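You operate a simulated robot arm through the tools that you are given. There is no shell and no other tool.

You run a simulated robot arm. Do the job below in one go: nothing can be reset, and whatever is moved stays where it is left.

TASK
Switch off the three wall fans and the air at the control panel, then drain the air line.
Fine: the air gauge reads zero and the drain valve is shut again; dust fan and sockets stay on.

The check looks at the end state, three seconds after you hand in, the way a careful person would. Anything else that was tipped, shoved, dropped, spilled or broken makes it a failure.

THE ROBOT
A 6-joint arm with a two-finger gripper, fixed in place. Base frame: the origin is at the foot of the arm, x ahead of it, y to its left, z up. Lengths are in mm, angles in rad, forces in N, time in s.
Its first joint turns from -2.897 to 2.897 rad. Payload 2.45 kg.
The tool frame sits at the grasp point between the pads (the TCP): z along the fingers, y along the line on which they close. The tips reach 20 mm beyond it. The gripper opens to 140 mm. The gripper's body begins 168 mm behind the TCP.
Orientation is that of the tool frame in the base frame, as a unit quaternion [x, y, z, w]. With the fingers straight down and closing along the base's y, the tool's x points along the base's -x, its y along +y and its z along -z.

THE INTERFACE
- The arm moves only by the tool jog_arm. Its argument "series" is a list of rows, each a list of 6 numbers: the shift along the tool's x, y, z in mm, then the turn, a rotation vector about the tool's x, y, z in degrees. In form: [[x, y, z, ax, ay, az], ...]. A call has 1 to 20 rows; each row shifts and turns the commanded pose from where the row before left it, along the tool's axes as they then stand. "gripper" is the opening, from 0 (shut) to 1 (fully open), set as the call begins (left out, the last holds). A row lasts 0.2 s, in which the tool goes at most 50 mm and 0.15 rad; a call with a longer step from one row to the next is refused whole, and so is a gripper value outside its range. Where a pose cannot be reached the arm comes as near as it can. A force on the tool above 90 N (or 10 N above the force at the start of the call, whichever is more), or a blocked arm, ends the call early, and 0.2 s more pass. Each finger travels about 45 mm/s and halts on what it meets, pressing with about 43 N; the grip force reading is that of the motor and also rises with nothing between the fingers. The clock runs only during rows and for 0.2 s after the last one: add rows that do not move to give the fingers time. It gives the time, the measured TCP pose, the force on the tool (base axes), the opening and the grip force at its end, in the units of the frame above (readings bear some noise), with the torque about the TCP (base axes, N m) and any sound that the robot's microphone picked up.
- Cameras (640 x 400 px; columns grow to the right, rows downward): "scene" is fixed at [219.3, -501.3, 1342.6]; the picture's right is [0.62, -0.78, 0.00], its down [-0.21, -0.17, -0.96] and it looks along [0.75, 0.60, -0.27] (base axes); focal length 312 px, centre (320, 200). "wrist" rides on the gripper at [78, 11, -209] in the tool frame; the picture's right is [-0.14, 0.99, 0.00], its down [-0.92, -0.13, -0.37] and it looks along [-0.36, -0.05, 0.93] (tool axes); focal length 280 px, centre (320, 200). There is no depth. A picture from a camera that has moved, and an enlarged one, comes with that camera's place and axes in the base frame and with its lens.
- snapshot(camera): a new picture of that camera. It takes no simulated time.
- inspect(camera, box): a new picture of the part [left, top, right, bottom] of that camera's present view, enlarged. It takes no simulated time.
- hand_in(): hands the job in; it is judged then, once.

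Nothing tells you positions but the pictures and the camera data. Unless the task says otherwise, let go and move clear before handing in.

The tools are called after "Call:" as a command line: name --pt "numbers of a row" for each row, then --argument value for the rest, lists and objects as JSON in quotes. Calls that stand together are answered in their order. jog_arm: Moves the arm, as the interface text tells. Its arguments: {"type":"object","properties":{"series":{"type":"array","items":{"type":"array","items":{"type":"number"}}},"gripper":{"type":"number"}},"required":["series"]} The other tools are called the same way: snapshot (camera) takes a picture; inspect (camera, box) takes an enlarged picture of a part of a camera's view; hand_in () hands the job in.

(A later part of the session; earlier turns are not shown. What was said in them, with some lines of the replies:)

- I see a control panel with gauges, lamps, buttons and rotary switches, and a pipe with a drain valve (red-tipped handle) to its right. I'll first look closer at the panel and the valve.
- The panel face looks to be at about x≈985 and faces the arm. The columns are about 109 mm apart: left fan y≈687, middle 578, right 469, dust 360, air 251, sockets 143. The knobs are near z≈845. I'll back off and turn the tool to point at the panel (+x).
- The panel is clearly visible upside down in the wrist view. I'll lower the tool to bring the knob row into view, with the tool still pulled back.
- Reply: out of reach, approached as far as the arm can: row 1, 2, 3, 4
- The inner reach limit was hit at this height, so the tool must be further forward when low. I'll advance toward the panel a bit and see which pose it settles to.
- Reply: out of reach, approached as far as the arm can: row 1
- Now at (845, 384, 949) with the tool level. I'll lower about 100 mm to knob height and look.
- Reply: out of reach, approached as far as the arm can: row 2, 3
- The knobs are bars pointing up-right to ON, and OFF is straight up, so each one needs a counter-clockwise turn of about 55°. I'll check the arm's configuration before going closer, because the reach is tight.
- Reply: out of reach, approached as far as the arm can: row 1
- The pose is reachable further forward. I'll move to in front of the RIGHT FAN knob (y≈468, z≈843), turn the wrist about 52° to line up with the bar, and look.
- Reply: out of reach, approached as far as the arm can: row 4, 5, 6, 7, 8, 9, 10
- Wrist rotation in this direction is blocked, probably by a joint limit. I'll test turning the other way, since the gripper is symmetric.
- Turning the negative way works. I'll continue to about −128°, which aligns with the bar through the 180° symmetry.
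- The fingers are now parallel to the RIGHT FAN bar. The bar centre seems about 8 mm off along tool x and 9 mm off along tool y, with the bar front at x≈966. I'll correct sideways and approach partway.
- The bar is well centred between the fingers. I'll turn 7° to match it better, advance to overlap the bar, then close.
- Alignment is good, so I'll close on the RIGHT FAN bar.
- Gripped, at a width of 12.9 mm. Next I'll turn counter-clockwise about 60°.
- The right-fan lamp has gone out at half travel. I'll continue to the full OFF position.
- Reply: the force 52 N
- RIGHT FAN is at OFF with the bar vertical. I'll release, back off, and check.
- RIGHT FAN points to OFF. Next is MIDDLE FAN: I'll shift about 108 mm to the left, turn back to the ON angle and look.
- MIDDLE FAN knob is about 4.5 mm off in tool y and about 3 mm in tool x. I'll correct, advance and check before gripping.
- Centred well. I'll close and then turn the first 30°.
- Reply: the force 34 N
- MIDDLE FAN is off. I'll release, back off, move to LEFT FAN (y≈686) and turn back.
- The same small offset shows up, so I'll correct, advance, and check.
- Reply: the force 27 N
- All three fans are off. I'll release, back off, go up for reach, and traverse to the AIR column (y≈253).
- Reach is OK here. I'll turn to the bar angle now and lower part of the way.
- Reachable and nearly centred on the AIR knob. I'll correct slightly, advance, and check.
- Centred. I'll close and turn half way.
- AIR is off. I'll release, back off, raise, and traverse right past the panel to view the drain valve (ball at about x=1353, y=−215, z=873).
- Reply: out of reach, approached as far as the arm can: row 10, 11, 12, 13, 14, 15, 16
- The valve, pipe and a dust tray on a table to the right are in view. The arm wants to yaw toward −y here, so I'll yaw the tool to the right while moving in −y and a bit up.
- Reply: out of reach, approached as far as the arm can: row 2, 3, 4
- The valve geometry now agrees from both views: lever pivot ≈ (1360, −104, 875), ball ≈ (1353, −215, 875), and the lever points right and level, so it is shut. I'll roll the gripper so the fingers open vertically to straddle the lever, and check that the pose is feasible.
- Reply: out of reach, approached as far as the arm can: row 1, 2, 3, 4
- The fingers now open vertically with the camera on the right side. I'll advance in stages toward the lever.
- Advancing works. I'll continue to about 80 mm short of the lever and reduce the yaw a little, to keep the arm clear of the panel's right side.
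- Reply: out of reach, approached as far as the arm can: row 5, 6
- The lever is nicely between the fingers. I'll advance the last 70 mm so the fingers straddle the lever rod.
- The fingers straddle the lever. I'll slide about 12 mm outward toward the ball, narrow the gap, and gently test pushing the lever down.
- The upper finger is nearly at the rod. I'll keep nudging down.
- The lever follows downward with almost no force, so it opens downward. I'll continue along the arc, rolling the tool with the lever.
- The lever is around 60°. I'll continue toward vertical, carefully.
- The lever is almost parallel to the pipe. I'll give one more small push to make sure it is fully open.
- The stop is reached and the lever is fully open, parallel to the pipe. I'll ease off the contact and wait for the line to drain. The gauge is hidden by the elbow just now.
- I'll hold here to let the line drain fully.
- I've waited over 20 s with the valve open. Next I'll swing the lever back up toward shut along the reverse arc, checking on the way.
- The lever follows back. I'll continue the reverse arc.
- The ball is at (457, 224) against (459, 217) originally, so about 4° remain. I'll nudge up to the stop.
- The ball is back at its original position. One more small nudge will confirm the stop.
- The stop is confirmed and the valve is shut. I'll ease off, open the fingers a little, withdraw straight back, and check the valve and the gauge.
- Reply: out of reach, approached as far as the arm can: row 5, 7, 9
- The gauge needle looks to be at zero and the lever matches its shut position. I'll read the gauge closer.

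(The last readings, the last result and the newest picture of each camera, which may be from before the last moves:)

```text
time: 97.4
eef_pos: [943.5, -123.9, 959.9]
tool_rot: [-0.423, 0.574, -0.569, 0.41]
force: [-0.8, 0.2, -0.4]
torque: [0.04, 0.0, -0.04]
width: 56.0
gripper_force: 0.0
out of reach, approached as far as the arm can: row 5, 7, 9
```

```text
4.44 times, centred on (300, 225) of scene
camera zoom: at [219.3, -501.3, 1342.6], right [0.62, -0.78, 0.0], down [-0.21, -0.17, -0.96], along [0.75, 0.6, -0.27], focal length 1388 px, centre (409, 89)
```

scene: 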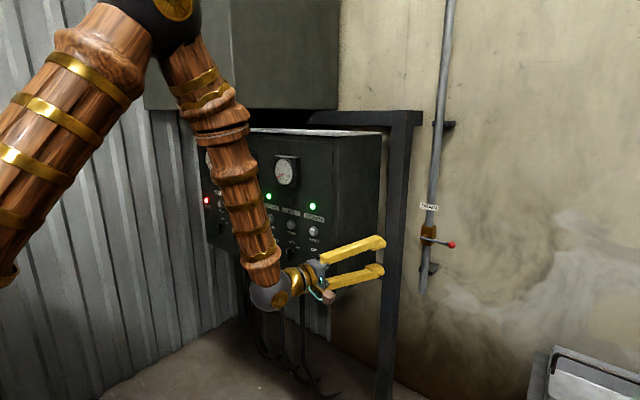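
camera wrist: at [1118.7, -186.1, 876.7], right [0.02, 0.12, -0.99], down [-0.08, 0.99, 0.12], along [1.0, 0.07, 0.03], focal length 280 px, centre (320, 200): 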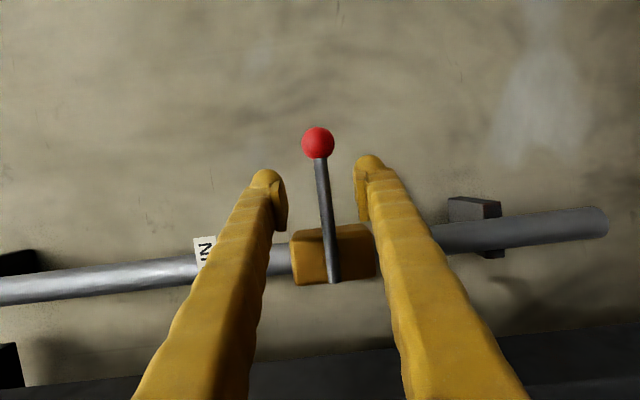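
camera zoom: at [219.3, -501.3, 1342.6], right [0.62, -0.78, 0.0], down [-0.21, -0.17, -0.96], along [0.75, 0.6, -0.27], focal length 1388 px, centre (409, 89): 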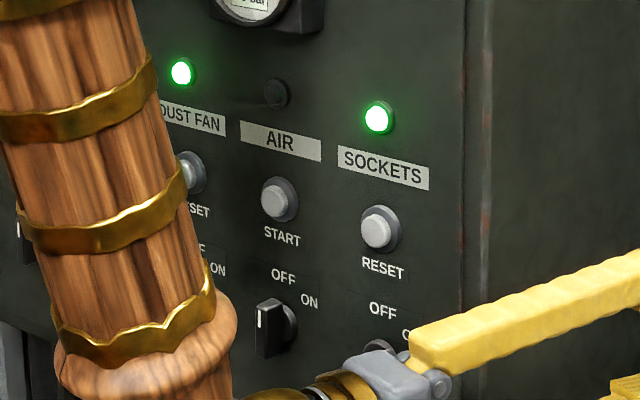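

The gauge reads 0.0 bar, the valve is shut, and the sockets and dust fan lamps are on. I'll lift the arm a bit to see the fan lamps once more before handing in.

Call:
jog_arm --pt "20 -45 0 0 0 0" --pt "20 -45 0 0 0 0" --pt "20 -45 0 0 0 0" --pt "0 0 0 0 0 0"

Call:
snapshot --camera "scene"

Call:
inspect --camera "scene" --box '[190, 130, 350, 280]'

```text
time: 98.4
eef_pos: [932.6, -146.9, 1099.8]
tool_rot: [-0.42, 0.575, -0.571, 0.407]
force: [0.0, 0.6, 0.4]
torque: [-0.02, 0.0, -0.02]
width: 56.2
gripper_force: 0.1
out of reach, approached as far as the arm can: row 1, 2, 3
```

```text
taken
```

scene: 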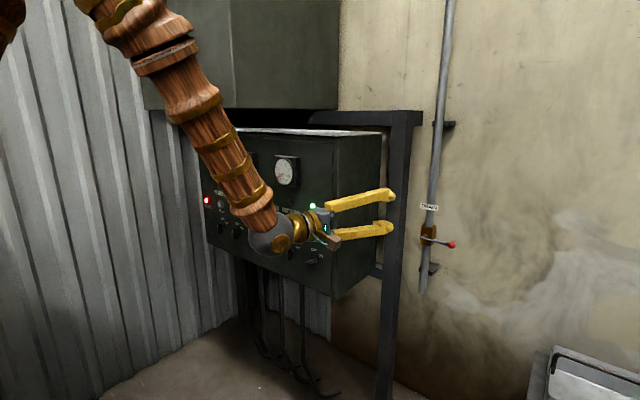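

```text
2.67 times, centred on (270, 205) of scene
camera zoom: at [219.3, -501.3, 1342.6], right [0.62, -0.78, 0.0], down [-0.21, -0.17, -0.96], along [0.75, 0.6, -0.27], focal length 833 px, centre (453, 187)
```

zoom: 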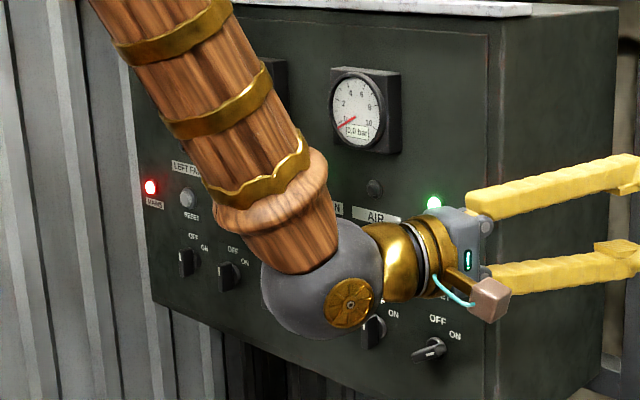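

The visible knobs are as left: left fan, middle fan and air are OFF, and sockets is ON. The right fan was confirmed OFF earlier and has not been touched since. The air gauge reads 0.0 bar, the drain valve is shut and the arm is clear, so I'm handing in.

Call:
hand_in

```text
The job is handed in.
```

The job is handed in. All three wall fans and the air are switched off, and the air line is drained. The check's result did not come back to me.

- **Fans:** the left, middle and right knobs point to OFF. All three lamps were out and all three gauges read 0.0 A when I last had a clear view of them. The arm did not touch them after that.
- **Air:** the AIR knob is at OFF with its lamp out, and the gauge reads 0.0 bar.
- **Drain valve:** I held it fully open for about 20 seconds, then pushed the lever back up to its stop. It sits where it started, level and shut.
- **Left on:** I did not touch the dust fan or sockets switches. Both lamps were still green after draining.

Nothing else appeared to be moved or knocked, and I left the arm clear of the panel and the valve.
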